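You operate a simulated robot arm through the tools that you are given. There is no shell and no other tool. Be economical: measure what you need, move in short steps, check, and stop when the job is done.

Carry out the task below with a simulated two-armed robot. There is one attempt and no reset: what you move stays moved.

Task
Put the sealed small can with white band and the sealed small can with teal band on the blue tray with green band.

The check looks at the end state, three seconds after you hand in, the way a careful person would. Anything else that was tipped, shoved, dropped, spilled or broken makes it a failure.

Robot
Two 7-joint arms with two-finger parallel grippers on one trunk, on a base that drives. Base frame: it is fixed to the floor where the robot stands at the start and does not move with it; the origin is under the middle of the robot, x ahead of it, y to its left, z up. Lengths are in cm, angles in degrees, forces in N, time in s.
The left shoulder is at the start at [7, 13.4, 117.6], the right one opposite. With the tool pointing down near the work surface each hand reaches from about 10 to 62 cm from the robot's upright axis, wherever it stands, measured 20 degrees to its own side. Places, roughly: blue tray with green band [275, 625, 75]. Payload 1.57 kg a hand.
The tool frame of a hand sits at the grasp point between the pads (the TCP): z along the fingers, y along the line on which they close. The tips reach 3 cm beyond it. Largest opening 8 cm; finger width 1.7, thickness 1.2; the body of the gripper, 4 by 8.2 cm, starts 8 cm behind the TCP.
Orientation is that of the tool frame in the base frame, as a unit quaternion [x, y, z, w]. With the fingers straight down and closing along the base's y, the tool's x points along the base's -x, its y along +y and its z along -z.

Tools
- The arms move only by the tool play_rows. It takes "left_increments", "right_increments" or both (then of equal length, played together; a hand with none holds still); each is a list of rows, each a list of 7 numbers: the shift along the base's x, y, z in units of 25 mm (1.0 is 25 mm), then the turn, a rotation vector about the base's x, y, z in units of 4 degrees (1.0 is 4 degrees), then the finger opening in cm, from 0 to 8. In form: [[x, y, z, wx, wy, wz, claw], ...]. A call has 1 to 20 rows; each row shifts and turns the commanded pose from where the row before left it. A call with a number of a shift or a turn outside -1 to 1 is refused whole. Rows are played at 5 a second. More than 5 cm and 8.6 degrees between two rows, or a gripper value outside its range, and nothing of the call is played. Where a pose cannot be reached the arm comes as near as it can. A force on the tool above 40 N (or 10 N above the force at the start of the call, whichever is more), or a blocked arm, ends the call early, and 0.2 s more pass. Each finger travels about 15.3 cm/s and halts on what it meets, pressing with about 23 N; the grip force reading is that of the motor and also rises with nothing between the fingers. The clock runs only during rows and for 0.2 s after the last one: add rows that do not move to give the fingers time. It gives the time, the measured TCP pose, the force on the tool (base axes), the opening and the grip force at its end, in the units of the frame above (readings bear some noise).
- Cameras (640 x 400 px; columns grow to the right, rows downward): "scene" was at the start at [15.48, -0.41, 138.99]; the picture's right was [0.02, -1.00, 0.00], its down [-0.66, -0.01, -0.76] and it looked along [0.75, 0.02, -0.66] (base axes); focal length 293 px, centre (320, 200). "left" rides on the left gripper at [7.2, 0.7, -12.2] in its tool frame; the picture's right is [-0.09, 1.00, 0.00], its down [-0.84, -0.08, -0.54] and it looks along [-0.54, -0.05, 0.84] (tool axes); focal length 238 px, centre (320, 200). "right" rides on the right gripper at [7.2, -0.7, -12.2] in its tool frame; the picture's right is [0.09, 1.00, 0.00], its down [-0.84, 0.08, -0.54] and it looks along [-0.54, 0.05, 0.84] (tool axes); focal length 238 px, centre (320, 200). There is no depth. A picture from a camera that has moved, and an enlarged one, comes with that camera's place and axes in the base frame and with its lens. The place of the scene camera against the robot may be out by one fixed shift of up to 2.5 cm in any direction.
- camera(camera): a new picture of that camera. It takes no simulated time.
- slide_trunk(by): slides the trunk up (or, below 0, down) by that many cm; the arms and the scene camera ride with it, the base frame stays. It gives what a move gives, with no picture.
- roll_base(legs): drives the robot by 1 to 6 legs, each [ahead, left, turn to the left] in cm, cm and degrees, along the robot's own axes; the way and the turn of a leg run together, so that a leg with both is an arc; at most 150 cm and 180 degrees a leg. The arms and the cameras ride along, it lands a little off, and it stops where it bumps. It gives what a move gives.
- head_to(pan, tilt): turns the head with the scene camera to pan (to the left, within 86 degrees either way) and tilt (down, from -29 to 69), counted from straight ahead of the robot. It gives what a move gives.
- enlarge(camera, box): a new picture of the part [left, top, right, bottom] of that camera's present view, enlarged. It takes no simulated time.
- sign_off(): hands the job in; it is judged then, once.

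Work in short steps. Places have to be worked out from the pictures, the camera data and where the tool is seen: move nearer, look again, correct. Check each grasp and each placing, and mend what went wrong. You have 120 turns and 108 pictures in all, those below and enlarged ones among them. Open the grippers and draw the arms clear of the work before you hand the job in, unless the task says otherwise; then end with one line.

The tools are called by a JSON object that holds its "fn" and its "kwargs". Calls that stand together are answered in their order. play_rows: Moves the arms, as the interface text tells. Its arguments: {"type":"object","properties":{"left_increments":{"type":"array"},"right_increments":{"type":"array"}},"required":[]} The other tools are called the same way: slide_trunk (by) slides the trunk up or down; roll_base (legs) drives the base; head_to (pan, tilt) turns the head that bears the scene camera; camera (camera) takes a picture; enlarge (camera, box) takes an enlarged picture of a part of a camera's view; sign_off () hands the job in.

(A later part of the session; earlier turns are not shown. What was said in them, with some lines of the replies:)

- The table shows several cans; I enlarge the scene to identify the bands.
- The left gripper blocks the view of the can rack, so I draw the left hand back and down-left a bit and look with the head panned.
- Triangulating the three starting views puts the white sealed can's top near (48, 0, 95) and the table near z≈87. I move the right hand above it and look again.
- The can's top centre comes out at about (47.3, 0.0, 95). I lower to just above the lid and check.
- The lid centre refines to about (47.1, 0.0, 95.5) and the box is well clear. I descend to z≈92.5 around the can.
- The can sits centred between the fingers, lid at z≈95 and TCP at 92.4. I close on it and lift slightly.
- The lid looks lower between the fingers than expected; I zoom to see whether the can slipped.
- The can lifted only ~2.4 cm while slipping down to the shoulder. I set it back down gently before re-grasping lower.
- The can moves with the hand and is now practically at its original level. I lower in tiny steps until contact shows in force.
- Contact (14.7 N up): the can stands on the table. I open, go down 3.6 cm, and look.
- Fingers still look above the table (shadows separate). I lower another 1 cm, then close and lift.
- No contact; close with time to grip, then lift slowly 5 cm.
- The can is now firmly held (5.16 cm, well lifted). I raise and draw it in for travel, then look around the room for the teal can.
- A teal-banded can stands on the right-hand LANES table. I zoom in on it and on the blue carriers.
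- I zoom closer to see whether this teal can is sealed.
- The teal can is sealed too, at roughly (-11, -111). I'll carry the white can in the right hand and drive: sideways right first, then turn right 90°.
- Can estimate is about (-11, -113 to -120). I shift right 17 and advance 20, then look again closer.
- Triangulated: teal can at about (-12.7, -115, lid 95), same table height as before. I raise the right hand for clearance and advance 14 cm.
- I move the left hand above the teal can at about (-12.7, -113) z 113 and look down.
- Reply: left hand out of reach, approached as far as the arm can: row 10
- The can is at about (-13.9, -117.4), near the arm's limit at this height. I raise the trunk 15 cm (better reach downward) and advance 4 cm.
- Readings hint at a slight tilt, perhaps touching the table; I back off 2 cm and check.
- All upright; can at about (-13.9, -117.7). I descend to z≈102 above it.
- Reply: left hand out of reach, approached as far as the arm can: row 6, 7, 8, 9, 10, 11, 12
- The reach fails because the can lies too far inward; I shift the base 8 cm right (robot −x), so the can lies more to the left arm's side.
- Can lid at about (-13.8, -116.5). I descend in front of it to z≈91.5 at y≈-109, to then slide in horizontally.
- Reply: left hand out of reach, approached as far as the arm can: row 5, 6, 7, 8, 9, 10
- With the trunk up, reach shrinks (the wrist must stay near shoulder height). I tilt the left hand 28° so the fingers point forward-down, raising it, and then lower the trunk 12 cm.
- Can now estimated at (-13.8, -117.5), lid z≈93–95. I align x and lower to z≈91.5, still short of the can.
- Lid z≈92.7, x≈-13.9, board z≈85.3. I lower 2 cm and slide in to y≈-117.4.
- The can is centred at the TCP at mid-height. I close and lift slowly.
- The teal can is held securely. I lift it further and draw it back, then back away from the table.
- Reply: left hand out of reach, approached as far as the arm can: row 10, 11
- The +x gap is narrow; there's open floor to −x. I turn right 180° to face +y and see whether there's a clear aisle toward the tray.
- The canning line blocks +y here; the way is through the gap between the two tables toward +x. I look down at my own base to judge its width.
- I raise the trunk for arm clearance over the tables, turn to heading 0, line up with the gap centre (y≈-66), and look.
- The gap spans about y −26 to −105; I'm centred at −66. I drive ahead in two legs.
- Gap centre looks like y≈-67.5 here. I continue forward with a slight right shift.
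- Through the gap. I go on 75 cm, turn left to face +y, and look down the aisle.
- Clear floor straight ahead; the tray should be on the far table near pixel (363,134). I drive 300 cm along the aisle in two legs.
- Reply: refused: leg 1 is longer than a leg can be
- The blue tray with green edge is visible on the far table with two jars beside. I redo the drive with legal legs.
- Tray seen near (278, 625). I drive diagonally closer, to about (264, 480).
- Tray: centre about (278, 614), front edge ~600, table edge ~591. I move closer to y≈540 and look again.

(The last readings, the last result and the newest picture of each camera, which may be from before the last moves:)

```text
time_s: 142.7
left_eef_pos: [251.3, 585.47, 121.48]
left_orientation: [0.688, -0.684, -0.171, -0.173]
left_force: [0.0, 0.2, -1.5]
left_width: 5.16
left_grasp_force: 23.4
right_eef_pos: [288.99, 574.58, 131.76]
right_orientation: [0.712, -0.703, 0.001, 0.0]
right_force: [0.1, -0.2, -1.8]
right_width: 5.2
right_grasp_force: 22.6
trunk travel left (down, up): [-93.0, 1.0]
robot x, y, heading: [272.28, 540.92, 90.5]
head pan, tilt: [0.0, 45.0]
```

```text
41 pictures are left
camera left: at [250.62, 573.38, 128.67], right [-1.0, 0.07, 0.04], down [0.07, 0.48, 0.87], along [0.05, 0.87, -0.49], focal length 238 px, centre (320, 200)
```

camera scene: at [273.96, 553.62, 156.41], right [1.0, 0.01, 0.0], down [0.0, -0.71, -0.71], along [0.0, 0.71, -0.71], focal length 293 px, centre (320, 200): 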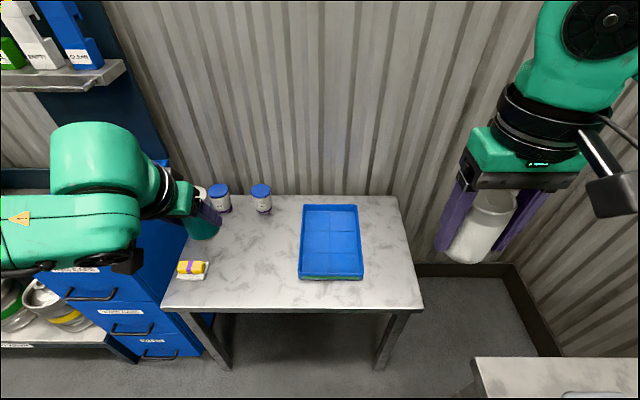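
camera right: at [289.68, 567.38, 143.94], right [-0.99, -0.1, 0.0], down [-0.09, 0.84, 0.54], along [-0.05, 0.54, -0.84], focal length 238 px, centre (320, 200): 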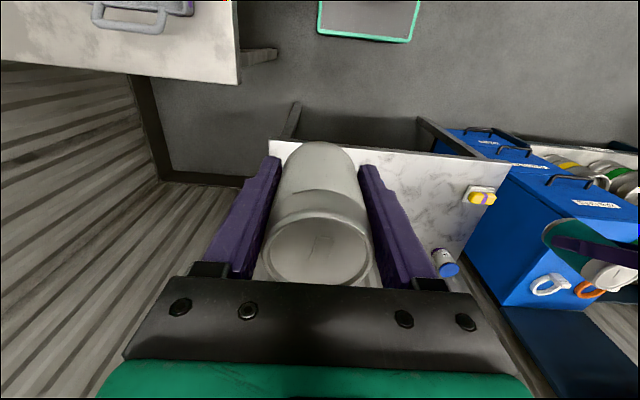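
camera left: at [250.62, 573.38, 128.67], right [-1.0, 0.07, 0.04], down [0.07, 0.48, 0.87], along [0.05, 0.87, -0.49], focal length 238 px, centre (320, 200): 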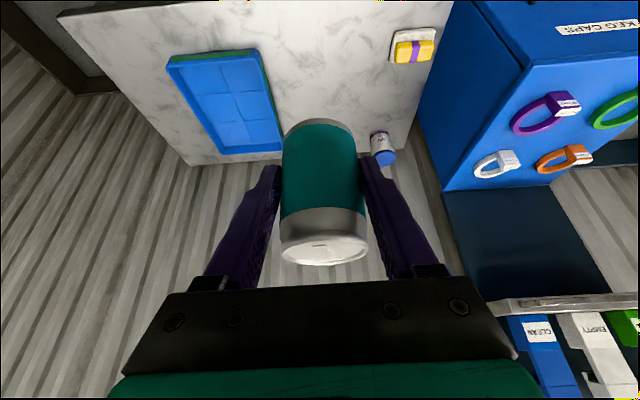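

My base turns out to be only about ±20 cm, so I can get nearer. Tray spans x 267–288, y 601–632. I advance 20 and shift right 4, then zoom on the tray.

{"fn": "roll_base", "kwargs": {"legs": [[20, -4, 0]]}}

{"fn": "head_to", "kwargs": {"pan": 0, "tilt": 58}}

{"fn": "camera", "kwargs": {"camera": "scene"}}

{"fn": "enlarge", "kwargs": {"camera": "left", "box": [60, 0, 320, 180]}}

```text
time_s: 144.3
left_eef_pos: [255.13, 605.32, 121.63]
left_orientation: [0.688, -0.683, -0.172, -0.175]
left_force: [-0.3, -0.7, -1.5]
left_width: 5.16
left_grasp_force: 23.2
right_eef_pos: [292.86, 594.43, 131.97]
right_orientation: [0.711, -0.704, -0.001, -0.002]
right_force: [0.1, -0.9, -1.2]
right_width: 5.19
right_grasp_force: 22.7
trunk travel left (down, up): [-93.0, 1.0]
robot x, y, heading: [275.73, 561.21, 90.5]
head pan, tilt: [0.0, 45.0]
```

```text
time_s: 145.1
left_eef_pos: [255.17, 605.79, 121.34]
left_orientation: [0.689, -0.683, -0.171, -0.173]
left_force: [0.0, 0.1, -1.9]
left_width: 5.14
left_grasp_force: 22.6
right_eef_pos: [292.9, 594.82, 131.89]
right_orientation: [0.711, -0.704, -0.001, -0.001]
right_force: [-1.2, 0.6, -2.0]
right_width: 5.17
right_grasp_force: 22.8
trunk travel left (down, up): [-93.0, 1.0]
robot x, y, heading: [276.06, 561.24, 90.3]
head pan, tilt: [0.0, 58.0]
```

```text
40 pictures are left
camera scene: at [277.86, 572.51, 154.7], right [1.0, 0.01, 0.0], down [0.01, -0.85, -0.53], along [0.0, 0.53, -0.85], focal length 293 px, centre (320, 200)
```

scene: 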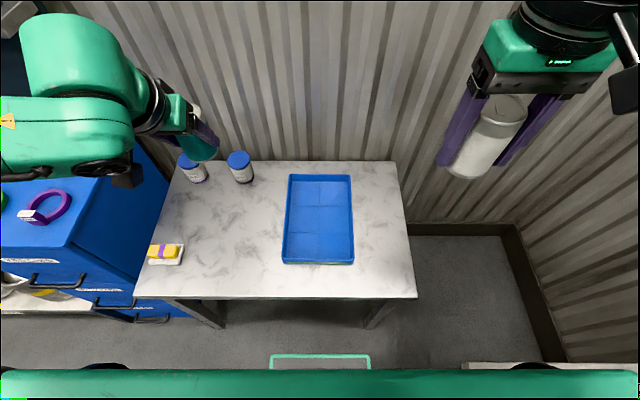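

```text
2.22 times, centred on (190, 90) of left
camera zoom: at [254.52, 593.52, 128.68], right [-1.0, 0.07, 0.04], down [0.07, 0.48, 0.87], along [0.05, 0.87, -0.49], focal length 530 px, centre (609, 444)
```

zoom: 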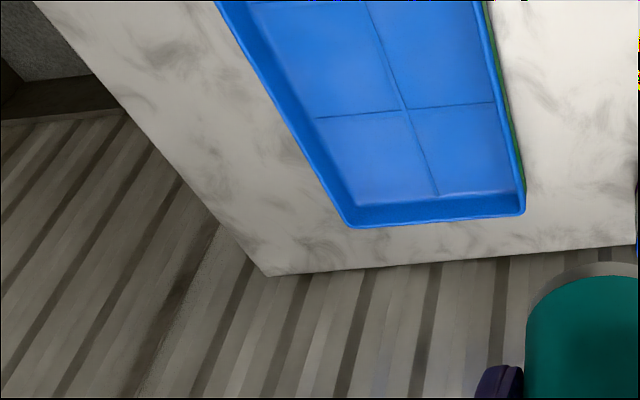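

Triangulation gives the tray rim at x 267–288, y 604–638, z≈68. A blue cabinet sits near my left elbow, so I first advance 4 cm and bring the left hand inward over the tray at height, then look.

{"fn": "roll_base", "kwargs": {"legs": [[4, 0, 0]]}}

{"fn": "play_rows", "kwargs": {"left_increments": [[0.8, 0.1, 0, 0, 0, 0, 3], [0.8, 0.1, 0, 0, 0, 0, 3], [0.8, 0.1, 0, 0, 0, 0, 3], [0.8, 0.1, 0, 0, 0, 0, 3], [0.8, 0.1, 0, 0, 0, 0, 3], [0.8, 0.1, 0, 0, 0, 0, 3], [0.8, 0.1, 0, 0, 0, 0, 3], [0.8, 0.1, 0, 0, 0, 0, 3], [0, 0, 0, 0, 0, 0, 3]]}}

{"fn": "head_to", "kwargs": {"pan": 35, "tilt": 45}}

{"fn": "camera", "kwargs": {"camera": "scene"}}

{"fn": "camera", "kwargs": {"camera": "left"}}

```text
time_s: 145.9
left_eef_pos: [255.22, 608.86, 121.71]
left_orientation: [0.688, -0.683, -0.174, -0.176]
left_force: [0.6, -0.6, -1.0]
left_width: 5.14
left_grasp_force: 22.8
right_eef_pos: [292.9, 597.96, 132.03]
right_orientation: [0.711, -0.704, -0.004, -0.003]
right_force: [0.0, -1.1, -2.3]
right_width: 5.17
right_grasp_force: 23.0
trunk travel left (down, up): [-93.0, 1.0]
robot x, y, heading: [275.81, 564.91, 90.4]
head pan, tilt: [0.0, 58.0]
```

```text
time_s: 147.9
left_eef_pos: [271.15, 611.7, 121.24]
left_orientation: [0.688, -0.683, -0.171, -0.174]
left_force: [0.3, -0.2, -1.6]
left_width: 5.15
left_grasp_force: 22.6
right_eef_pos: [292.87, 598.78, 131.89]
right_orientation: [0.71, -0.704, 0.0, -0.001]
right_force: [-0.2, -0.3, -1.2]
right_width: 5.19
right_grasp_force: 22.8
trunk travel left (down, up): [-93.0, 1.0]
robot x, y, heading: [275.88, 565.22, 90.1]
head pan, tilt: [0.0, 58.0]
```

```text
time_s: 148.9
left_eef_pos: [271.23, 611.77, 121.17]
left_orientation: [0.689, -0.683, -0.171, -0.174]
left_force: [-0.8, -0.3, -1.4]
left_width: 5.14
left_grasp_force: 22.4
right_eef_pos: [292.84, 598.74, 131.76]
right_orientation: [0.711, -0.704, 0.0, 0.0]
right_force: [0.6, 0.6, -1.3]
right_width: 5.19
right_grasp_force: 22.6
trunk travel left (down, up): [-93.0, 1.0]
robot x, y, heading: [276.08, 565.18, 90.5]
head pan, tilt: [35.0, 45.0]
```

```text
38 pictures are left
camera scene: at [273.23, 576.36, 156.4], right [0.82, 0.58, 0.0], down [0.41, -0.58, -0.71], along [-0.41, 0.58, -0.71], focal length 293 px, centre (320, 200)
```

scene: 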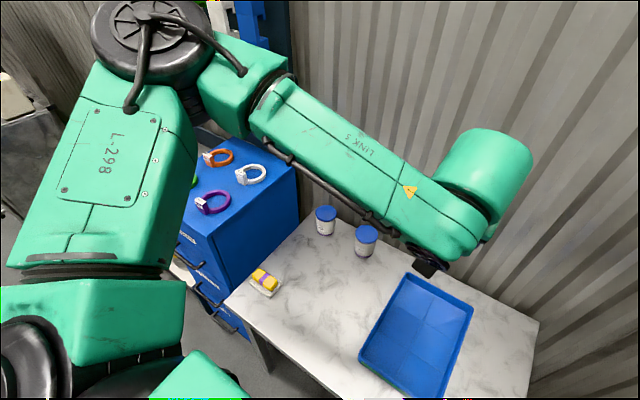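

```text
37 pictures are left
camera left: at [270.55, 599.58, 128.52], right [-1.0, 0.08, 0.04], down [0.07, 0.48, 0.87], along [0.05, 0.87, -0.49], focal length 238 px, centre (320, 200)
```

left: 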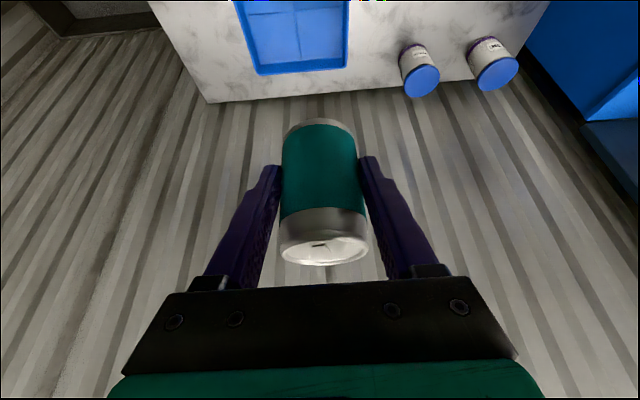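

My left elbow hovers over the cabinet (its top ≈ z 91). I shift the base 10 cm right to clear it, keep the left hand over the tray, then lower the trunk partway.

{"fn": "roll_base", "kwargs": {"legs": [[0, -10, 0]]}}

{"fn": "play_rows", "kwargs": {"left_increments": [[-0.7, 0, 0, 0, 0, 0, 3], [-0.7, 0, 0, 0, 0, 0, 3], [-0.7, 0, 0, 0, 0, 0, 3], [-0.7, 0, 0, 0, 0, 0, 3], [-0.7, 0, 0, 0, 0, 0, 3], [0, 0, 0, 0, 0, 0, 3]]}}

{"fn": "slide_trunk", "kwargs": {"by": -22}}

{"fn": "camera", "kwargs": {"camera": "scene"}}

{"fn": "camera", "kwargs": {"camera": "left"}}

```text
time_s: 150.1
left_eef_pos: [280.6, 611.79, 121.22]
left_orientation: [0.689, -0.683, -0.168, -0.176]
left_force: [-0.6, -0.7, -2.9]
left_width: 5.15
left_grasp_force: 22.7
right_eef_pos: [302.32, 598.99, 132.02]
right_orientation: [0.711, -0.703, 0.002, -0.003]
right_force: [-1.3, -0.4, -2.0]
right_width: 5.19
right_grasp_force: 23.2
trunk travel left (down, up): [-93.0, 1.0]
robot x, y, heading: [286.04, 565.32, 90.5]
head pan, tilt: [35.0, 45.0]
```

```text
time_s: 151.5
left_eef_pos: [272.68, 611.8, 121.23]
left_orientation: [0.689, -0.683, -0.17, -0.173]
left_force: [-0.1, 0.2, -2.8]
left_width: 5.13
left_grasp_force: 22.9
right_eef_pos: [303.09, 598.92, 131.85]
right_orientation: [0.711, -0.703, 0.0, 0.0]
right_force: [0.4, 0.0, -1.3]
right_width: 5.17
right_grasp_force: 23.0
trunk travel left (down, up): [-93.0, 1.0]
robot x, y, heading: [286.1, 564.93, 90.3]
head pan, tilt: [35.0, 45.0]
```

```text
time_s: 153.8
left_eef_pos: [272.61, 611.76, 99.29]
left_orientation: [0.688, -0.684, -0.17, -0.173]
left_force: [-0.4, -0.5, -1.4]
left_width: 5.16
left_grasp_force: 22.4
right_eef_pos: [303.04, 598.85, 109.8]
right_orientation: [0.711, -0.703, 0.0, -0.001]
right_force: [0.1, 0.8, -0.9]
right_width: 5.18
right_grasp_force: 22.7
trunk travel left (down, up): [-71.0, 23.0]
robot x, y, heading: [286.24, 565.69, 90.5]
head pan, tilt: [35.0, 45.0]
```

```text
36 pictures are left
camera scene: at [283.46, 576.37, 134.41], right [0.81, 0.58, 0.0], down [0.41, -0.58, -0.71], along [-0.41, 0.58, -0.71], focal length 293 px, centre (320, 200)
```

scene: 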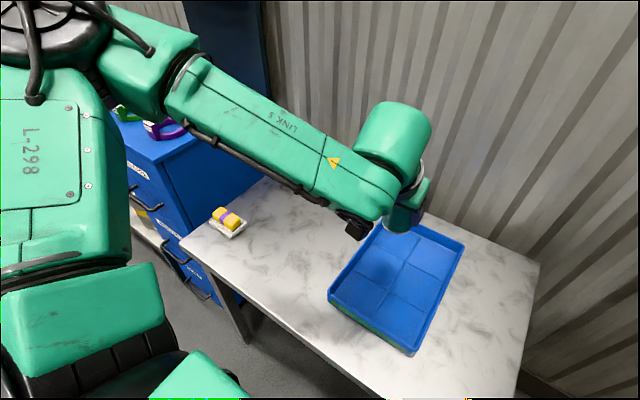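

```text
35 pictures are left
camera left: at [272.01, 599.6, 106.53], right [-1.0, 0.07, 0.04], down [0.07, 0.48, 0.87], along [0.04, 0.87, -0.49], focal length 238 px, centre (320, 200)
```

left: 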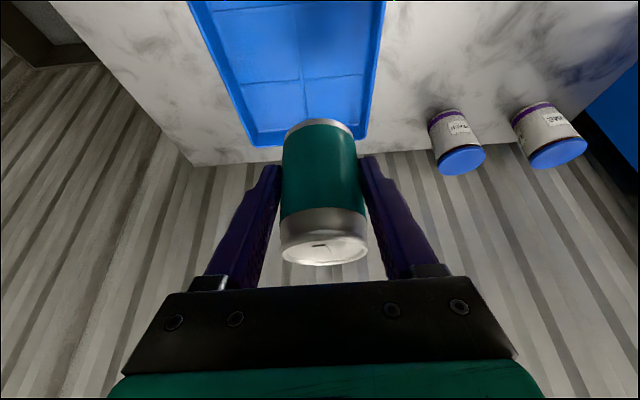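

Tray centre line is x≈275.7. I lower the trunk 14 more, then look at the tray from close.

{"fn": "slide_trunk", "kwargs": {"by": -14}}

{"fn": "play_rows", "kwargs": {"left_increments": [[-0.3, 0.25, 0, 0, 0, 0, 3], [-0.3, 0.25, 0, 0, 0, 0, 3], [0, 0, -0.6, 0, 0, 0, 3], [0, 0, -0.6, 0, 0, 0, 3], [0, 0, 0, 0, 0, 0, 3]]}}

{"fn": "camera", "kwargs": {"camera": "left"}}

{"fn": "camera", "kwargs": {"camera": "scene"}}

```text
time_s: 155.5
left_eef_pos: [272.7, 611.67, 85.28]
left_orientation: [0.689, -0.683, -0.171, -0.173]
left_force: [0.0, 0.0, -1.6]
left_width: 5.17
left_grasp_force: 23.8
right_eef_pos: [302.98, 598.86, 95.59]
right_orientation: [0.712, -0.702, 0.0, -0.001]
right_force: [-0.7, 0.5, -1.7]
right_width: 5.17
right_grasp_force: 23.0
trunk travel left (down, up): [-57.0, 37.0]
robot x, y, heading: [286.12, 565.16, 90.4]
head pan, tilt: [35.0, 45.0]
```

```text
time_s: 156.7
left_eef_pos: [270.94, 612.77, 82.29]
left_orientation: [0.688, -0.683, -0.17, -0.174]
left_force: [-0.5, 0.8, -1.9]
left_width: 5.13
left_grasp_force: 22.9
right_eef_pos: [303.01, 598.94, 95.87]
right_orientation: [0.712, -0.702, -0.001, -0.001]
right_force: [-0.1, 0.4, -2.5]
right_width: 5.2
right_grasp_force: 22.8
trunk travel left (down, up): [-57.0, 37.0]
robot x, y, heading: [286.26, 565.22, 90.5]
head pan, tilt: [35.0, 45.0]
```

```text
34 pictures are left
camera left: at [270.43, 600.74, 89.48], right [-1.0, 0.07, 0.04], down [0.07, 0.48, 0.87], along [0.04, 0.87, -0.49], focal length 238 px, centre (320, 200)
```

left: 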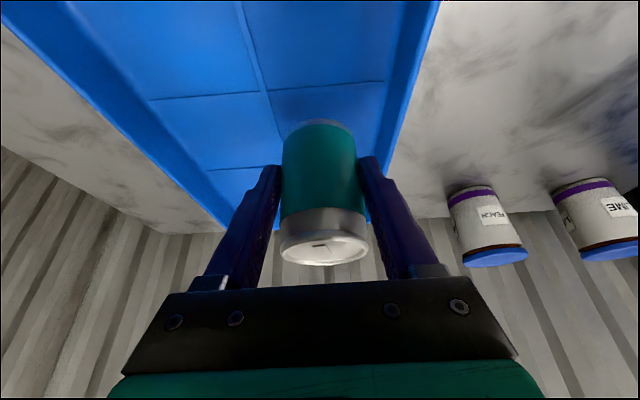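

```text
33 pictures are left
camera scene: at [283.46, 576.36, 120.4], right [0.81, 0.58, 0.0], down [0.41, -0.58, -0.71], along [-0.41, 0.58, -0.71], focal length 293 px, centre (320, 200)
```

scene: 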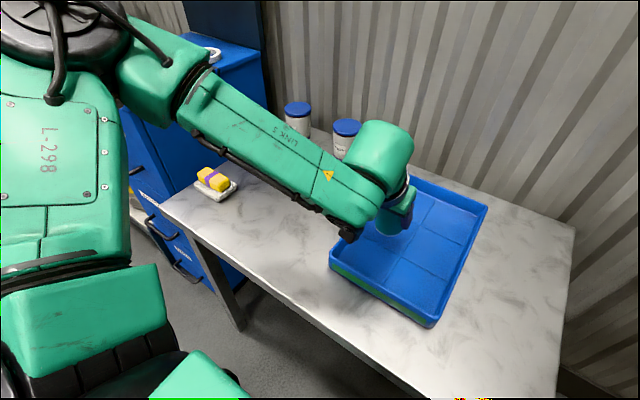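

Well placed over the front-left cell (x 264–276). I lower 8 cm, then probe for contact.

{"fn": "play_rows", "kwargs": {"left_increments": [[0, 0, -0.4, 0, 0, 0, 3], [0, 0, -0.4, 0, 0, 0, 3], [0, 0, -0.4, 0, 0, 0, 3], [0, 0, -0.4, 0, 0, 0, 3], [0, 0, -0.4, 0, 0, 0, 3], [0, 0, -0.4, 0, 0, 0, 3], [0, 0, -0.4, 0, 0, 0, 3], [0, 0, -0.4, 0, 0, 0, 3], [0, 0, 0, 0, 0, 0, 3]]}}

{"fn": "camera", "kwargs": {"camera": "left"}}

{"fn": "camera", "kwargs": {"camera": "scene"}}

```text
time_s: 158.5
left_eef_pos: [271.35, 613.35, 75.58]
left_orientation: [0.685, -0.682, -0.181, -0.183]
left_force: [-1.6, -6.8, 24.2]
left_width: 5.17
left_grasp_force: 23.0
right_eef_pos: [303.21, 598.58, 95.9]
right_orientation: [0.712, -0.702, -0.001, -0.001]
right_force: [-0.6, 0.3, -3.1]
right_width: 5.18
right_grasp_force: 23.0
trunk travel left (down, up): [-57.0, 37.0]
robot x, y, heading: [286.01, 565.04, 90.4]
head pan, tilt: [35.0, 45.0]
stopped in row 8 (left hand): the force on the tool passed its limit (the readings are from after the stop); the commanded pose is now the measured one
```

```text
32 pictures are left
camera left: at [270.66, 601.05, 82.56], right [-1.0, 0.07, 0.04], down [0.07, 0.46, 0.89], along [0.05, 0.89, -0.46], focal length 238 px, centre (320, 200)
```

left: 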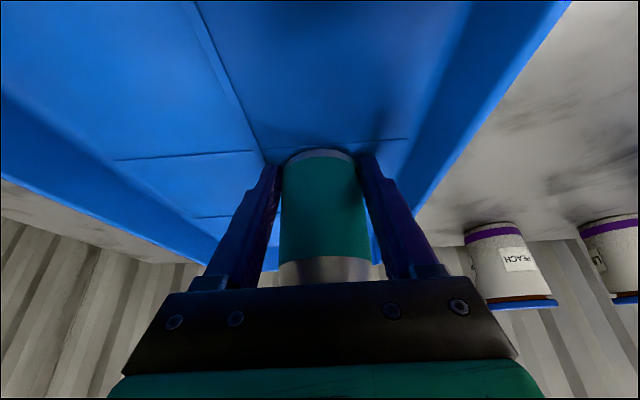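

```text
31 pictures are left
camera scene: at [283.54, 576.04, 120.45], right [0.81, 0.58, 0.0], down [0.41, -0.57, -0.71], along [-0.41, 0.58, -0.71], focal length 293 px, centre (320, 200)
```

scene: 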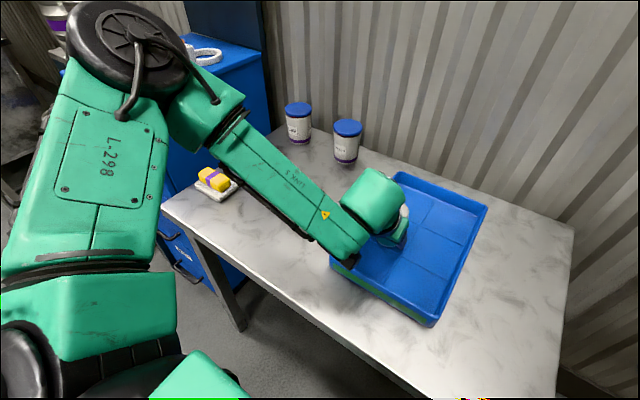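

Contact at 24 N: the can stands on the tray floor. I relieve pressure, open, and check.

{"fn": "play_rows", "kwargs": {"left_increments": [[0, 0, 0.1, 0, 0, 0, 3], [0, 0, 0, 0, 0, 0, 4.9], [0, 0, 0, 0, 0, 0, 5.4], [0, 0, 0, 0, 0, 0, 6], [0, 0, 0, 0, 0, 0, 6.8], [0, 0, 0, 0, 0, 0, 6.8]]}}

{"fn": "camera", "kwargs": {"camera": "left"}}

```text
time_s: 159.9
left_eef_pos: [271.35, 613.19, 75.64]
left_orientation: [0.687, -0.681, -0.179, -0.178]
left_force: [7.3, 1.5, 20.8]
left_width: 6.35
left_grasp_force: 0.1
right_eef_pos: [303.22, 598.61, 95.88]
right_orientation: [0.712, -0.702, -0.003, 0.0]
right_force: [0.8, 0.1, -2.4]
right_width: 5.19
right_grasp_force: 23.0
trunk travel left (down, up): [-57.0, 37.0]
robot x, y, heading: [286.22, 565.18, 90.5]
head pan, tilt: [35.0, 45.0]
```

```text
30 pictures are left
camera left: at [270.79, 600.87, 82.67], right [-1.0, 0.07, 0.04], down [0.07, 0.47, 0.88], along [0.04, 0.88, -0.47], focal length 238 px, centre (320, 200)
```

left: 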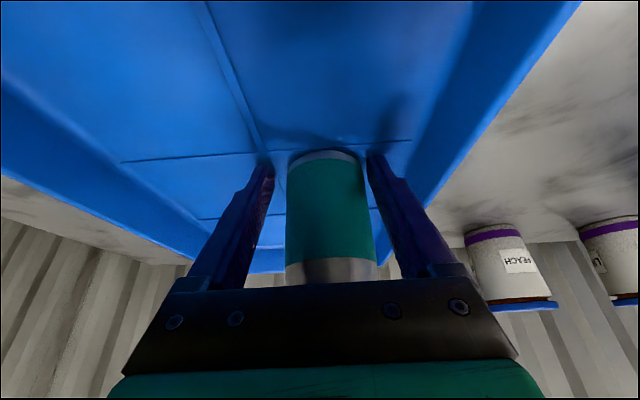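

Force remains, so the fingertips themselves press the tray floor. I raise 0.8 cm and open further.

{"fn": "play_rows", "kwargs": {"left_increments": [[0, 0, 0.16, 0, 0, 0, 6.4], [0, 0, 0.16, 0, 0, 0, 6.4], [0, 0, 0, 0, 0, 0, 7], [0, 0, 0, 0, 0, 0, 7]]}}

{"fn": "camera", "kwargs": {"camera": "left"}}

```text
time_s: 160.9
left_eef_pos: [271.09, 613.33, 76.25]
left_orientation: [0.688, -0.682, -0.177, -0.177]
left_force: [-0.3, -0.2, -0.3]
left_width: 6.99
left_grasp_force: 0.1
right_eef_pos: [303.05, 598.92, 95.85]
right_orientation: [0.712, -0.702, 0.0, 0.0]
right_force: [-0.3, 0.0, -1.0]
right_width: 5.17
right_grasp_force: 23.1
trunk travel left (down, up): [-57.0, 37.0]
robot x, y, heading: [286.21, 565.29, 90.7]
head pan, tilt: [35.0, 45.0]
```

```text
29 pictures are left
camera left: at [270.57, 601.13, 83.28], right [-1.0, 0.07, 0.04], down [0.07, 0.47, 0.88], along [0.04, 0.88, -0.47], focal length 238 px, centre (320, 200)
```

left: 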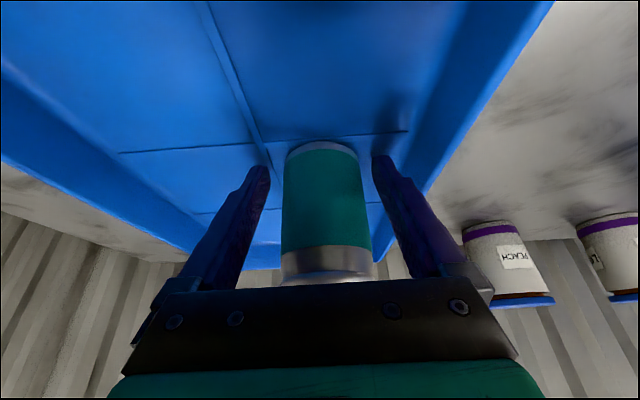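

Forces are zero and the can stands free. I withdraw along the finger axis, up and back.

{"fn": "play_rows", "kwargs": {"left_increments": [[0, -0.18, 0.32, 0, 0, 0, 7], [0, -0.18, 0.32, 0, 0, 0, 7], [0, -0.36, 0.64, 0, 0, 0, 7], [0, -0.36, 0.64, 0, 0, 0, 7], [0, -0.36, 0.64, 0, 0, 0, 7], [0, -0.36, 0.64, 0, 0, 0, 7], [0, -0.36, 0.8, 0, 0, 0, 7], [0, -0.36, 0.8, 0, 0, 0, 7], [0, 0, 0.8, 0, 0, 0, 7], [0, 0, 0.8, 0, 0, 0, 7], [0, 0, 0, 0, 0, 0, 7]]}}

{"fn": "camera", "kwargs": {"camera": "left"}}

{"fn": "camera", "kwargs": {"camera": "scene"}}

```text
time_s: 163.3
left_eef_pos: [271.27, 608.88, 88.13]
left_orientation: [0.688, -0.681, -0.177, -0.177]
left_force: [0.4, -0.2, 0.6]
left_width: 7.0
left_grasp_force: 0.0
left hand out of reach, approached as far as the arm can: row 7, 8
right_eef_pos: [303.05, 598.94, 95.86]
right_orientation: [0.712, -0.702, -0.001, 0.0]
right_force: [-0.5, 0.5, -1.7]
right_width: 5.19
right_grasp_force: 22.8
trunk travel left (down, up): [-57.0, 37.0]
robot x, y, heading: [286.07, 565.39, 90.6]
head pan, tilt: [35.0, 45.0]
```

```text
28 pictures are left
camera left: at [270.59, 596.55, 95.2], right [-1.0, 0.07, 0.04], down [0.07, 0.47, 0.88], along [0.04, 0.88, -0.47], focal length 238 px, centre (320, 200)
```

left: 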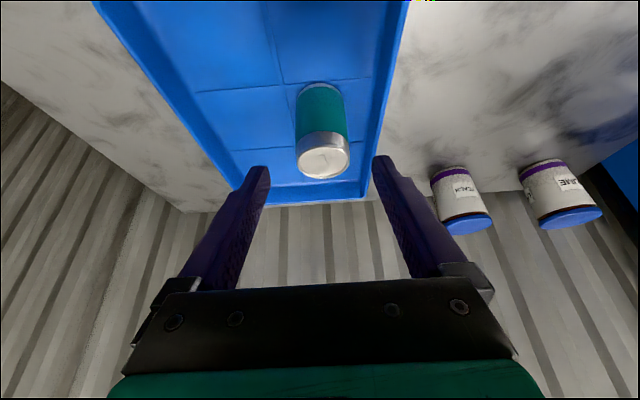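

```text
27 pictures are left
camera scene: at [283.43, 576.37, 120.4], right [0.81, 0.58, 0.0], down [0.41, -0.58, -0.71], along [-0.41, 0.58, -0.71], focal length 293 px, centre (320, 200)
```

scene: 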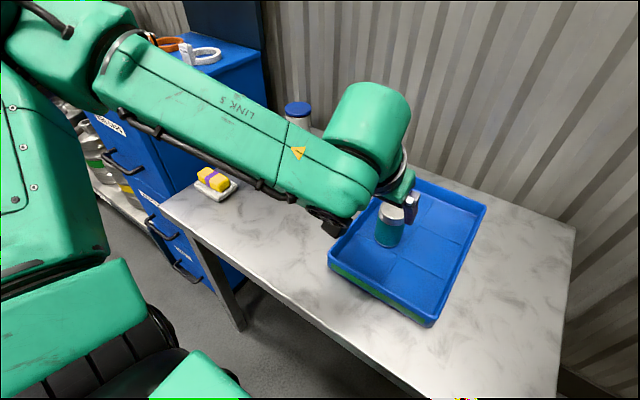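

The teal can stands upright in the tray (lid z≈80, so floor ≈72.5). I raise the trunk and move the left hand up and away before placing the white can.

{"fn": "slide_trunk", "kwargs": {"by": 16}}

{"fn": "play_rows", "kwargs": {"left_increments": [[-0.4, 0, 0.8, 0, 0, 0, 7], [-0.4, 0, 0.8, 0, 0, 0, 7], [-0.4, 0, 0.8, 0, 0, 0, 7], [-0.4, -0.2, 0.8, 0, 0, 0, 7], [-0.4, -0.2, 0.8, 0, 0, 0, 7], [-0.4, -0.2, 0.8, 0, 0, 0, 7], [-0.4, -0.2, 0.8, 0, 0, 0, 7], [-0.4, -0.2, 0.8, 0, 0, 0, 7], [0, 0, 0, 0, 0, 0, 7]]}}

{"fn": "head_to", "kwargs": {"pan": 0, "tilt": 55}}

{"fn": "camera", "kwargs": {"camera": "scene"}}

```text
time_s: 165.1
left_eef_pos: [271.23, 608.82, 104.17]
left_orientation: [0.688, -0.681, -0.178, -0.178]
left_force: [1.2, 0.2, -0.3]
left_width: 7.0
left_grasp_force: 0.1
right_eef_pos: [303.05, 598.73, 111.89]
right_orientation: [0.712, -0.702, 0.0, 0.001]
right_force: [0.2, 0.2, -0.2]
right_width: 5.19
right_grasp_force: 23.0
trunk travel left (down, up): [-73.0, 21.0]
robot x, y, heading: [286.78, 565.2, 90.4]
head pan, tilt: [35.0, 45.0]
```

```text
time_s: 167.1
left_eef_pos: [263.21, 606.38, 120.06]
left_orientation: [0.688, -0.681, -0.177, -0.178]
left_force: [1.1, -0.7, 0.3]
left_width: 7.01
left_grasp_force: 0.0
right_eef_pos: [302.99, 598.88, 111.8]
right_orientation: [0.712, -0.702, 0.0, 0.001]
right_force: [0.5, 0.2, -1.5]
right_width: 5.17
right_grasp_force: 23.2
trunk travel left (down, up): [-73.0, 21.0]
robot x, y, heading: [285.91, 565.26, 90.3]
head pan, tilt: [35.0, 45.0]
```

```text
time_s: 168.1
left_eef_pos: [263.26, 606.36, 119.9]
left_orientation: [0.687, -0.682, -0.177, -0.178]
left_force: [0.0, 0.3, -0.4]
left_width: 7.03
left_grasp_force: 0.0
right_eef_pos: [303.11, 598.83, 111.8]
right_orientation: [0.711, -0.703, -0.001, 0.0]
right_force: [-0.9, -0.8, -1.8]
right_width: 5.18
right_grasp_force: 23.2
trunk travel left (down, up): [-73.0, 21.0]
robot x, y, heading: [286.31, 565.5, 90.4]
head pan, tilt: [0.0, 55.0]
```

```text
26 pictures are left
camera scene: at [288.1, 576.93, 135.06], right [1.0, 0.01, 0.0], down [0.01, -0.82, -0.57], along [-0.01, 0.57, -0.82], focal length 293 px, centre (320, 200)
```

scene: 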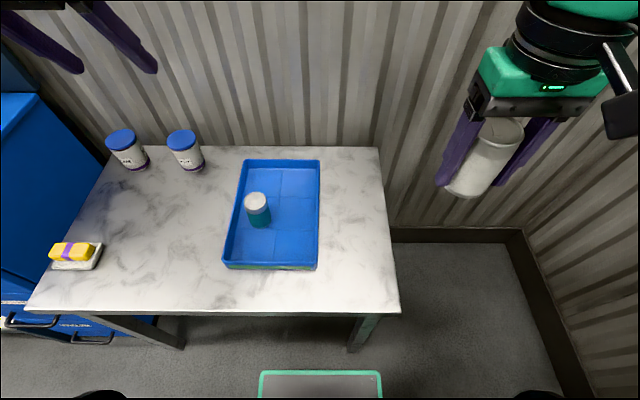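

Teal is upright. I shift the base left 5, lower the trunk 11, and bring the white can over the front-right cell (282.5, 611).

{"fn": "roll_base", "kwargs": {"legs": [[0, 5, 0]]}}

{"fn": "slide_trunk", "kwargs": {"by": -11}}

{"fn": "play_rows", "kwargs": {"right_increments": [[-0.78, 0.61, 0, 0, 0, 0, 3], [-0.78, 0.61, 0, 0, 0, 0, 3], [-0.78, 0.61, 0, 0, 0, 0, 3], [-0.78, 0.61, 0, 0, 0, 0, 3], [-0.78, 0.61, 0, 0, 0, 0, 3], [-0.78, 0.61, 0, 0, 0, 0, 3], [-0.78, 0.61, 0, 0, 0, 0, 3], [-0.78, 0.61, 0, 0, 0, 0, 3], [0, 0, 0, 0, 0, 0, 3]]}}

{"fn": "camera", "kwargs": {"camera": "scene"}}

{"fn": "camera", "kwargs": {"camera": "right"}}

```text
time_s: 169.0
left_eef_pos: [258.89, 606.39, 120.11]
left_orientation: [0.687, -0.682, -0.179, -0.176]
left_force: [1.1, -0.8, 0.6]
left_width: 7.03
left_grasp_force: 0.0
right_eef_pos: [298.63, 598.87, 111.69]
right_orientation: [0.712, -0.703, -0.002, 0.002]
right_force: [1.5, -0.2, -2.1]
right_width: 5.2
right_grasp_force: 23.0
trunk travel left (down, up): [-73.0, 21.0]
robot x, y, heading: [281.12, 565.53, 90.2]
head pan, tilt: [0.0, 55.0]
```

```text
time_s: 170.5
left_eef_pos: [258.3, 606.2, 109.08]
left_orientation: [0.687, -0.681, -0.177, -0.178]
left_force: [-0.6, -0.1, -0.4]
left_width: 6.99
left_grasp_force: 0.0
right_eef_pos: [298.21, 598.85, 100.81]
right_orientation: [0.712, -0.702, -0.001, -0.001]
right_force: [-0.6, -0.5, -1.9]
right_width: 5.17
right_grasp_force: 23.4
trunk travel left (down, up): [-62.0, 32.0]
robot x, y, heading: [281.0, 565.27, 90.5]
head pan, tilt: [0.0, 55.0]
```

```text
time_s: 172.5
left_eef_pos: [258.34, 606.26, 108.99]
left_orientation: [0.688, -0.681, -0.177, -0.178]
left_force: [-0.5, 0.0, 0.1]
left_width: 7.02
left_grasp_force: 0.0
right_eef_pos: [282.47, 611.32, 100.75]
right_orientation: [0.711, -0.703, 0.0, 0.0]
right_force: [0.6, -0.3, -1.7]
right_width: 5.2
right_grasp_force: 23.1
trunk travel left (down, up): [-62.0, 32.0]
robot x, y, heading: [281.08, 564.98, 90.6]
head pan, tilt: [0.0, 55.0]
```

```text
25 pictures are left
camera scene: at [283.21, 576.88, 124.06], right [1.0, 0.01, 0.0], down [0.01, -0.82, -0.57], along [-0.01, 0.57, -0.82], focal length 293 px, centre (320, 200)
```

scene: 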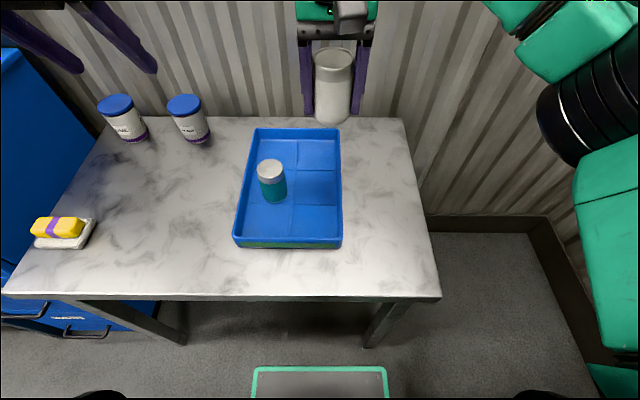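

```text
24 pictures are left
camera right: at [283.26, 603.97, 112.91], right [-0.99, -0.1, 0.0], down [-0.09, 0.84, 0.54], along [-0.06, 0.54, -0.84], focal length 238 px, centre (320, 200)
```

right: 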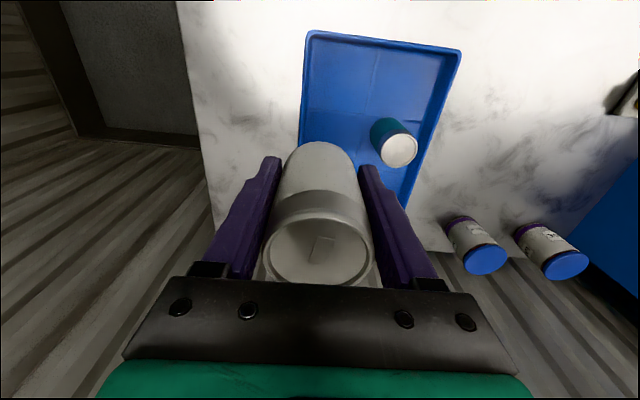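

From this closer view the tray's right inner wall is x≈284 and teal sits at (270.6, 615.4). I pick x≈278.4, y≈611 for the white can and descend partway.

{"fn": "play_rows", "kwargs": {"right_increments": [[-0.55, 0, 0, 0, 0, 0, 3], [-0.55, 0, 0, 0, 0, 0, 3], [-0.54, 0, 0, 0, 0, 0, 3], [0, 0, -0.8, 0, 0, 0, 3], [0, 0, -0.8, 0, 0, 0, 3], [0, 0, -0.8, 0, 0, 0, 3], [0, 0, -0.8, 0, 0, 0, 3], [0, 0, -0.8, 0, 0, 0, 3], [0, 0, -0.8, 0, 0, 0, 3], [0, 0, 0, 0, 0, 0, 3]]}}

{"fn": "camera", "kwargs": {"camera": "right"}}

{"fn": "camera", "kwargs": {"camera": "scene"}}

```text
time_s: 174.7
left_eef_pos: [258.36, 606.32, 109.03]
left_orientation: [0.688, -0.681, -0.178, -0.178]
left_force: [0.0, -0.4, 0.1]
left_width: 6.99
left_grasp_force: 0.1
right_eef_pos: [278.29, 611.13, 88.86]
right_orientation: [0.712, -0.702, 0.0, -0.002]
right_force: [0.3, 0.4, -2.0]
right_width: 5.18
right_grasp_force: 23.0
trunk travel left (down, up): [-62.0, 32.0]
robot x, y, heading: [281.27, 565.29, 90.7]
head pan, tilt: [0.0, 55.0]
```

```text
23 pictures are left
camera right: at [279.03, 603.83, 100.93], right [-0.99, -0.1, 0.0], down [-0.09, 0.84, 0.54], along [-0.06, 0.54, -0.84], focal length 238 px, centre (320, 200)
```

right: 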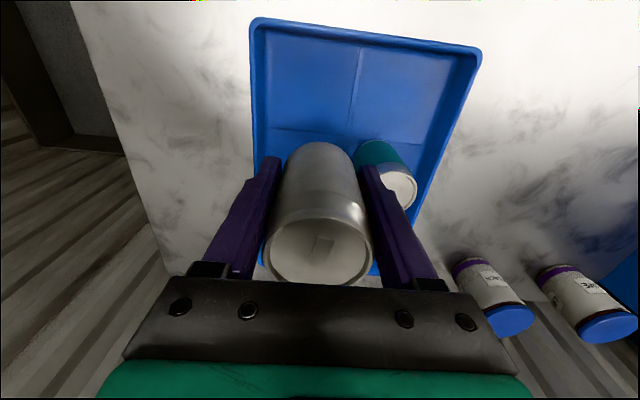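

```text
22 pictures are left
camera scene: at [283.13, 576.88, 124.06], right [1.0, 0.01, 0.0], down [0.01, -0.82, -0.57], along [-0.01, 0.57, -0.82], focal length 293 px, centre (320, 200)
```

scene: 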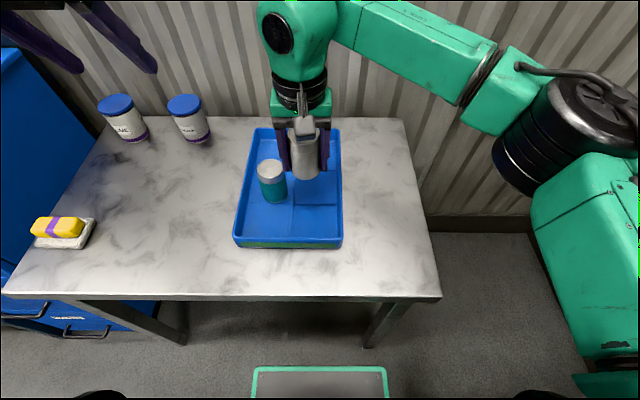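

Gaps of about 1.9 cm on both sides of the fingers: centred. I descend to about z 79.5, then in small steps to contact.

{"fn": "play_rows", "kwargs": {"right_increments": [[0, 0, -0.5, 0, 0, 0, 3], [0, 0, -0.5, 0, 0, 0, 3], [0, 0, -0.5, 0, 0, 0, 3], [0, 0, -0.5, 0, 0, 0, 3], [0, 0, -0.5, 0, 0, 0, 3], [0, 0, -0.5, 0, 0, 0, 3], [0, 0, -0.4, 0, 0, 0, 3], [0, 0, -0.3, 0, 0, 0, 3], [0, 0, 0, 0, 0, 0, 3]]}}

{"fn": "camera", "kwargs": {"camera": "right"}}

```text
time_s: 176.7
left_eef_pos: [258.36, 606.31, 108.99]
left_orientation: [0.688, -0.681, -0.177, -0.178]
left_force: [0.5, 0.5, 1.0]
left_width: 6.99
left_grasp_force: 0.1
right_eef_pos: [278.26, 611.0, 79.56]
right_orientation: [0.712, -0.703, 0.0, 0.0]
right_force: [0.1, 0.6, -1.9]
right_width: 5.18
right_grasp_force: 23.3
trunk travel left (down, up): [-62.0, 32.0]
robot x, y, heading: [281.08, 565.24, 90.7]
head pan, tilt: [0.0, 55.0]
```

```text
21 pictures are left
camera right: at [279.11, 603.77, 91.69], right [-0.99, -0.1, 0.0], down [-0.09, 0.84, 0.54], along [-0.06, 0.54, -0.84], focal length 238 px, centre (320, 200)
```

right: 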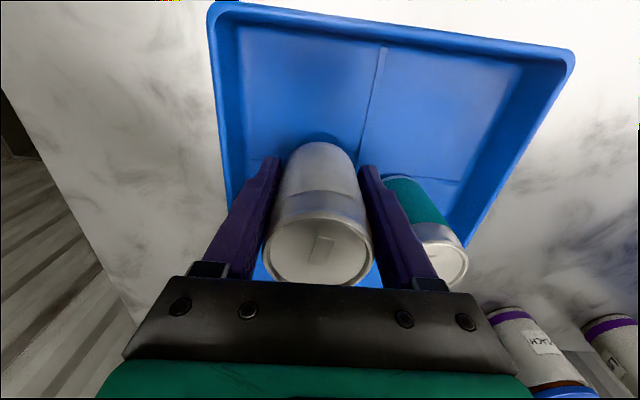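

Still free (−1.9 N). Small steps down toward contact.

{"fn": "play_rows", "kwargs": {"right_increments": [[0, 0, -0.12, 0, 0, 0, 3], [0, 0, -0.12, 0, 0, 0, 3], [0, 0, -0.12, 0, 0, 0, 3], [0, 0, -0.12, 0, 0, 0, 3], [0, 0, -0.12, 0, 0, 0, 3]]}}

```text
time_s: 177.9
left_eef_pos: [258.29, 606.36, 109.06]
left_orientation: [0.688, -0.681, -0.177, -0.178]
left_force: [0.0, 0.4, -0.7]
left_width: 7.02
left_grasp_force: 0.2
right_eef_pos: [278.31, 610.96, 78.03]
right_orientation: [0.712, -0.702, 0.0, -0.001]
right_force: [0.5, -0.6, -2.3]
right_width: 5.19
right_grasp_force: 23.0
trunk travel left (down, up): [-62.0, 32.0]
robot x, y, heading: [281.27, 564.86, 90.5]
head pan, tilt: [0.0, 55.0]
```

{"fn": "play_rows", "kwargs": {"right_increments": [[0, 0, -0.1, 0, 0, 0, 3], [0, 0, -0.1, 0, 0, 0, 3], [0, 0, -0.1, 0, 0, 0, 3]]}}

```text
time_s: 178.7
left_eef_pos: [258.35, 606.34, 109.07]
left_orientation: [0.688, -0.681, -0.177, -0.178]
left_force: [-1.0, -0.3, -0.3]
left_width: 6.98
left_grasp_force: 0.1
right_eef_pos: [278.21, 610.93, 77.17]
right_orientation: [0.712, -0.702, 0.0, 0.0]
right_force: [0.7, -0.2, -1.2]
right_width: 5.19
right_grasp_force: 22.6
trunk travel left (down, up): [-62.0, 32.0]
robot x, y, heading: [281.31, 565.11, 90.5]
head pan, tilt: [0.0, 55.0]
```

Still about no contact at 77.2; I continue with finer steps.

{"fn": "play_rows", "kwargs": {"right_increments": [[0, 0, -0.08, 0, 0, 0, 3], [0, 0, -0.08, 0, 0, 0, 3], [0, 0, 0, 0, 0, 0, 3]]}}

```text
time_s: 179.5
left_eef_pos: [258.23, 606.33, 108.98]
left_orientation: [0.687, -0.682, -0.177, -0.178]
left_force: [-0.1, 1.0, -0.1]
left_width: 7.02
left_grasp_force: 0.0
right_eef_pos: [278.39, 611.01, 76.88]
right_orientation: [0.712, -0.703, -0.001, -0.001]
right_force: [1.5, 1.1, 1.4]
right_width: 5.21
right_grasp_force: 23.8
trunk travel left (down, up): [-62.0, 32.0]
robot x, y, heading: [281.21, 565.72, 90.4]
head pan, tilt: [0.0, 55.0]
```

Contact begins (force turned positive). A last tiny step, then open modestly to 6.2.

{"fn": "play_rows", "kwargs": {"right_increments": [[0, 0, -0.05, 0, 0, 0, 3], [0, 0, 0, 0, 0, 0, 5], [0, 0, 0, 0, 0, 0, 5.6], [0, 0, 0, 0, 0, 0, 6.2], [0, 0, 0, 0, 0, 0, 6.2], [0, 0, 0, 0, 0, 0, 6.2]]}}

{"fn": "camera", "kwargs": {"camera": "right"}}

```text
time_s: 180.9
left_eef_pos: [258.35, 606.24, 109.06]
left_orientation: [0.688, -0.681, -0.178, -0.177]
left_force: [0.5, -0.1, -0.4]
left_width: 7.0
left_grasp_force: 0.1
right_eef_pos: [278.33, 610.95, 76.79]
right_orientation: [0.711, -0.703, -0.001, -0.001]
right_force: [-0.2, 0.0, 0.0]
right_width: 6.2
right_grasp_force: 0.0
trunk travel left (down, up): [-62.0, 32.0]
robot x, y, heading: [281.29, 565.25, 90.6]
head pan, tilt: [0.0, 55.0]
```

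```text
20 pictures are left
camera right: at [279.1, 603.73, 88.88], right [-0.99, -0.1, 0.0], down [-0.09, 0.84, 0.54], along [-0.06, 0.54, -0.84], focal length 238 px, centre (320, 200)
```

right: 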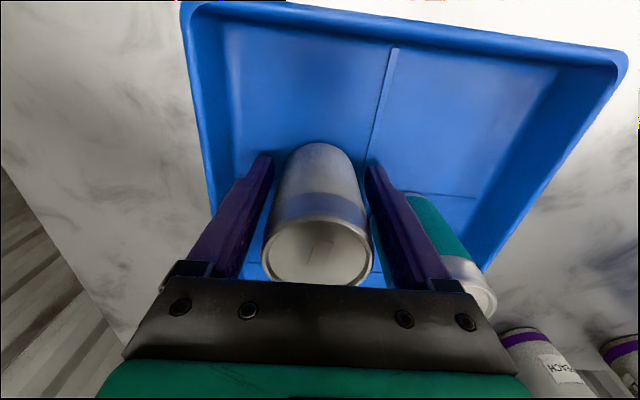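

The can is released with forces at zero. I withdraw straight up.

{"fn": "play_rows", "kwargs": {"right_increments": [[0, 0, 0.2, 0, 0, 0, 6.2], [0, 0, 0.3, 0, 0, 0, 6.2], [0, 0, 0.4, 0, 0, 0, 6.2], [0, 0, 0.6, 0, 0, 0, 6.2], [0, 0, 0.6, 0, 0, 0, 6.2], [0, 0, 0.8, 0, 0, 0, 6.2], [0, 0, 0.8, 0, 0, 0, 6.2], [0, 0, 0.8, 0, 0, 0, 6.2], [0, 0, 0.8, 0, 0, 0, 6.2], [0, 0, 0.8, 0, 0, 0, 6.2], [0, 0, 0, 0, 0, 0, 6.2]]}}

{"fn": "camera", "kwargs": {"camera": "right"}}

{"fn": "camera", "kwargs": {"camera": "scene"}}

```text
time_s: 183.3
left_eef_pos: [258.33, 606.28, 108.99]
left_orientation: [0.688, -0.681, -0.177, -0.178]
left_force: [0.5, -0.3, -0.1]
left_width: 6.98
left_grasp_force: 0.1
right_eef_pos: [278.32, 611.09, 92.07]
right_orientation: [0.711, -0.703, 0.0, 0.001]
right_force: [0.0, -0.3, -0.9]
right_width: 6.21
right_grasp_force: 0.1
trunk travel left (down, up): [-62.0, 32.0]
robot x, y, heading: [281.59, 565.08, 90.5]
head pan, tilt: [0.0, 55.0]
```

```text
19 pictures are left
camera right: at [279.14, 603.7, 104.26], right [-0.99, -0.1, 0.0], down [-0.09, 0.84, 0.54], along [-0.06, 0.54, -0.84], focal length 238 px, centre (320, 200)
```

right: 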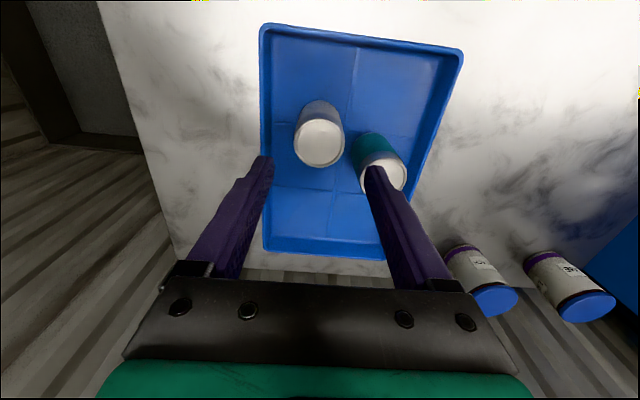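

```text
18 pictures are left
camera scene: at [283.14, 576.9, 124.06], right [1.0, 0.01, 0.0], down [0.01, -0.82, -0.57], along [-0.01, 0.57, -0.82], focal length 293 px, centre (320, 200)
```

scene: 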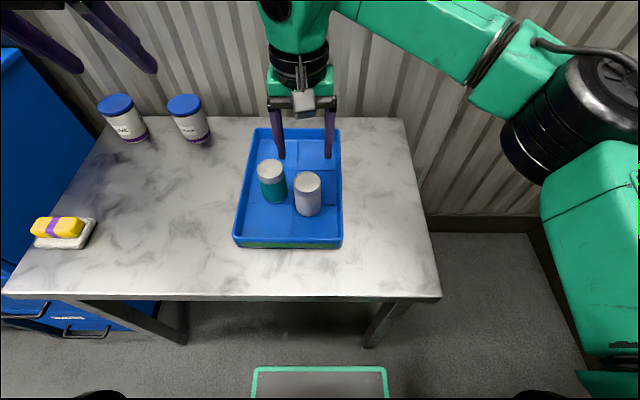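

Both cans stand upright in the tray. I raise both hands, open the grippers, raise the trunk, back off and take a last look.

{"fn": "slide_trunk", "kwargs": {"by": 15}}

{"fn": "play_rows", "kwargs": {"left_increments": [[0, 0, 0, 0, 0, 0, 8], [0, 0, 0, 0, 0, 0, 8], [0, 0, 0, 0, 0, 0, 8]], "right_increments": [[0.4, 0, 0.4, 0, 0, 0, 8], [0.4, 0, 0.4, 0, 0, 0, 8], [0, 0, 0, 0, 0, 0, 8]]}}

{"fn": "roll_base", "kwargs": {"legs": [[-40, 0, 0]]}}

{"fn": "camera", "kwargs": {"camera": "scene"}}

{"fn": "head_to", "kwargs": {"pan": 0, "tilt": 40}}

{"fn": "camera", "kwargs": {"camera": "scene"}}

```text
time_s: 185.0
left_eef_pos: [258.18, 606.23, 124.0]
left_orientation: [0.688, -0.681, -0.178, -0.178]
left_force: [0.3, -0.6, -0.1]
left_width: 7.01
left_grasp_force: 0.1
right_eef_pos: [278.37, 610.88, 107.13]
right_orientation: [0.712, -0.702, 0.0, 0.0]
right_force: [0.3, 0.1, -0.5]
right_width: 6.21
right_grasp_force: 0.1
trunk travel left (down, up): [-77.0, 17.0]
robot x, y, heading: [281.36, 565.02, 90.5]
head pan, tilt: [0.0, 55.0]
```

```text
time_s: 185.8
left_eef_pos: [258.27, 606.31, 123.98]
left_orientation: [0.688, -0.681, -0.178, -0.178]
left_force: [0.3, 0.1, -0.5]
left_width: 7.99
left_grasp_force: 0.1
right_eef_pos: [280.4, 610.85, 108.96]
right_orientation: [0.713, -0.702, 0.001, 0.0]
right_force: [0.1, 0.3, 0.8]
right_width: 8.0
right_grasp_force: 0.1
trunk travel left (down, up): [-77.0, 17.0]
robot x, y, heading: [281.5, 565.28, 90.4]
head pan, tilt: [0.0, 55.0]
```

```text
time_s: 188.3
left_eef_pos: [258.79, 567.19, 123.92]
left_orientation: [0.686, -0.683, -0.176, -0.178]
left_force: [-0.3, -0.2, -0.8]
left_width: 7.97
left_grasp_force: 0.1
right_eef_pos: [280.88, 571.48, 108.99]
right_orientation: [0.709, -0.705, 0.0, 0.0]
right_force: [-0.4, 0.1, -0.8]
right_width: 7.99
right_grasp_force: 0.1
trunk travel left (down, up): [-77.0, 17.0]
robot x, y, heading: [281.57, 526.0, 90.5]
head pan, tilt: [0.0, 55.0]
```

```text
17 pictures are left
camera scene: at [283.45, 537.6, 139.05], right [1.0, 0.0, 0.0], down [0.0, -0.82, -0.57], along [0.0, 0.57, -0.82], focal length 293 px, centre (320, 200)
```

scene: 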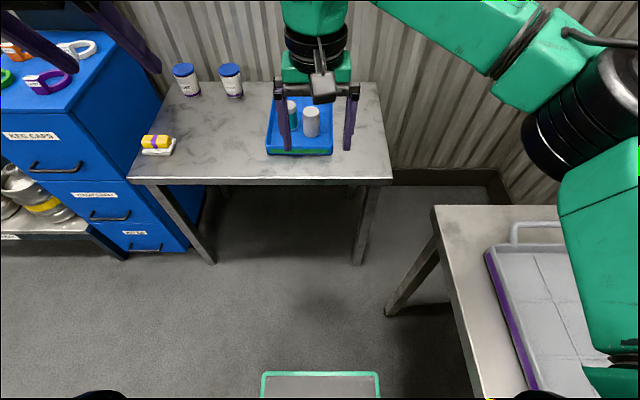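

```text
time_s: 189.1
left_eef_pos: [258.71, 566.86, 124.1]
left_orientation: [0.686, -0.683, -0.177, -0.179]
left_force: [-0.1, -0.3, -0.5]
left_width: 8.0
left_grasp_force: 0.0
right_eef_pos: [280.85, 571.55, 108.99]
right_orientation: [0.71, -0.704, -0.001, -0.001]
right_force: [-0.4, 0.7, 0.8]
right_width: 8.02
right_grasp_force: 0.1
trunk travel left (down, up): [-77.0, 17.0]
robot x, y, heading: [281.43, 526.1, 90.2]
head pan, tilt: [0.0, 40.0]
```

```text
16 pictures are left
camera scene: at [283.45, 538.68, 141.13], right [1.0, 0.0, 0.0], down [0.0, -0.64, -0.77], along [0.0, 0.77, -0.64], focal length 293 px, centre (320, 200)
```

scene: 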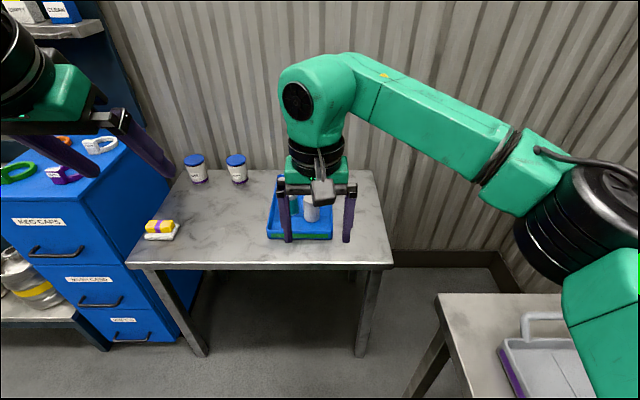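

Both cans stand upright in the tray, the other things on the table are undisturbed, and the arms are clear. I hand in.

{"fn": "sign_off", "kwargs": {}}

```text
The job is handed in.
```

The sealed small cans with the white and teal bands are both standing upright on the blue tray with the green band, and I saw nothing else disturbed on that table. The grippers are open and the arms are drawn clear.
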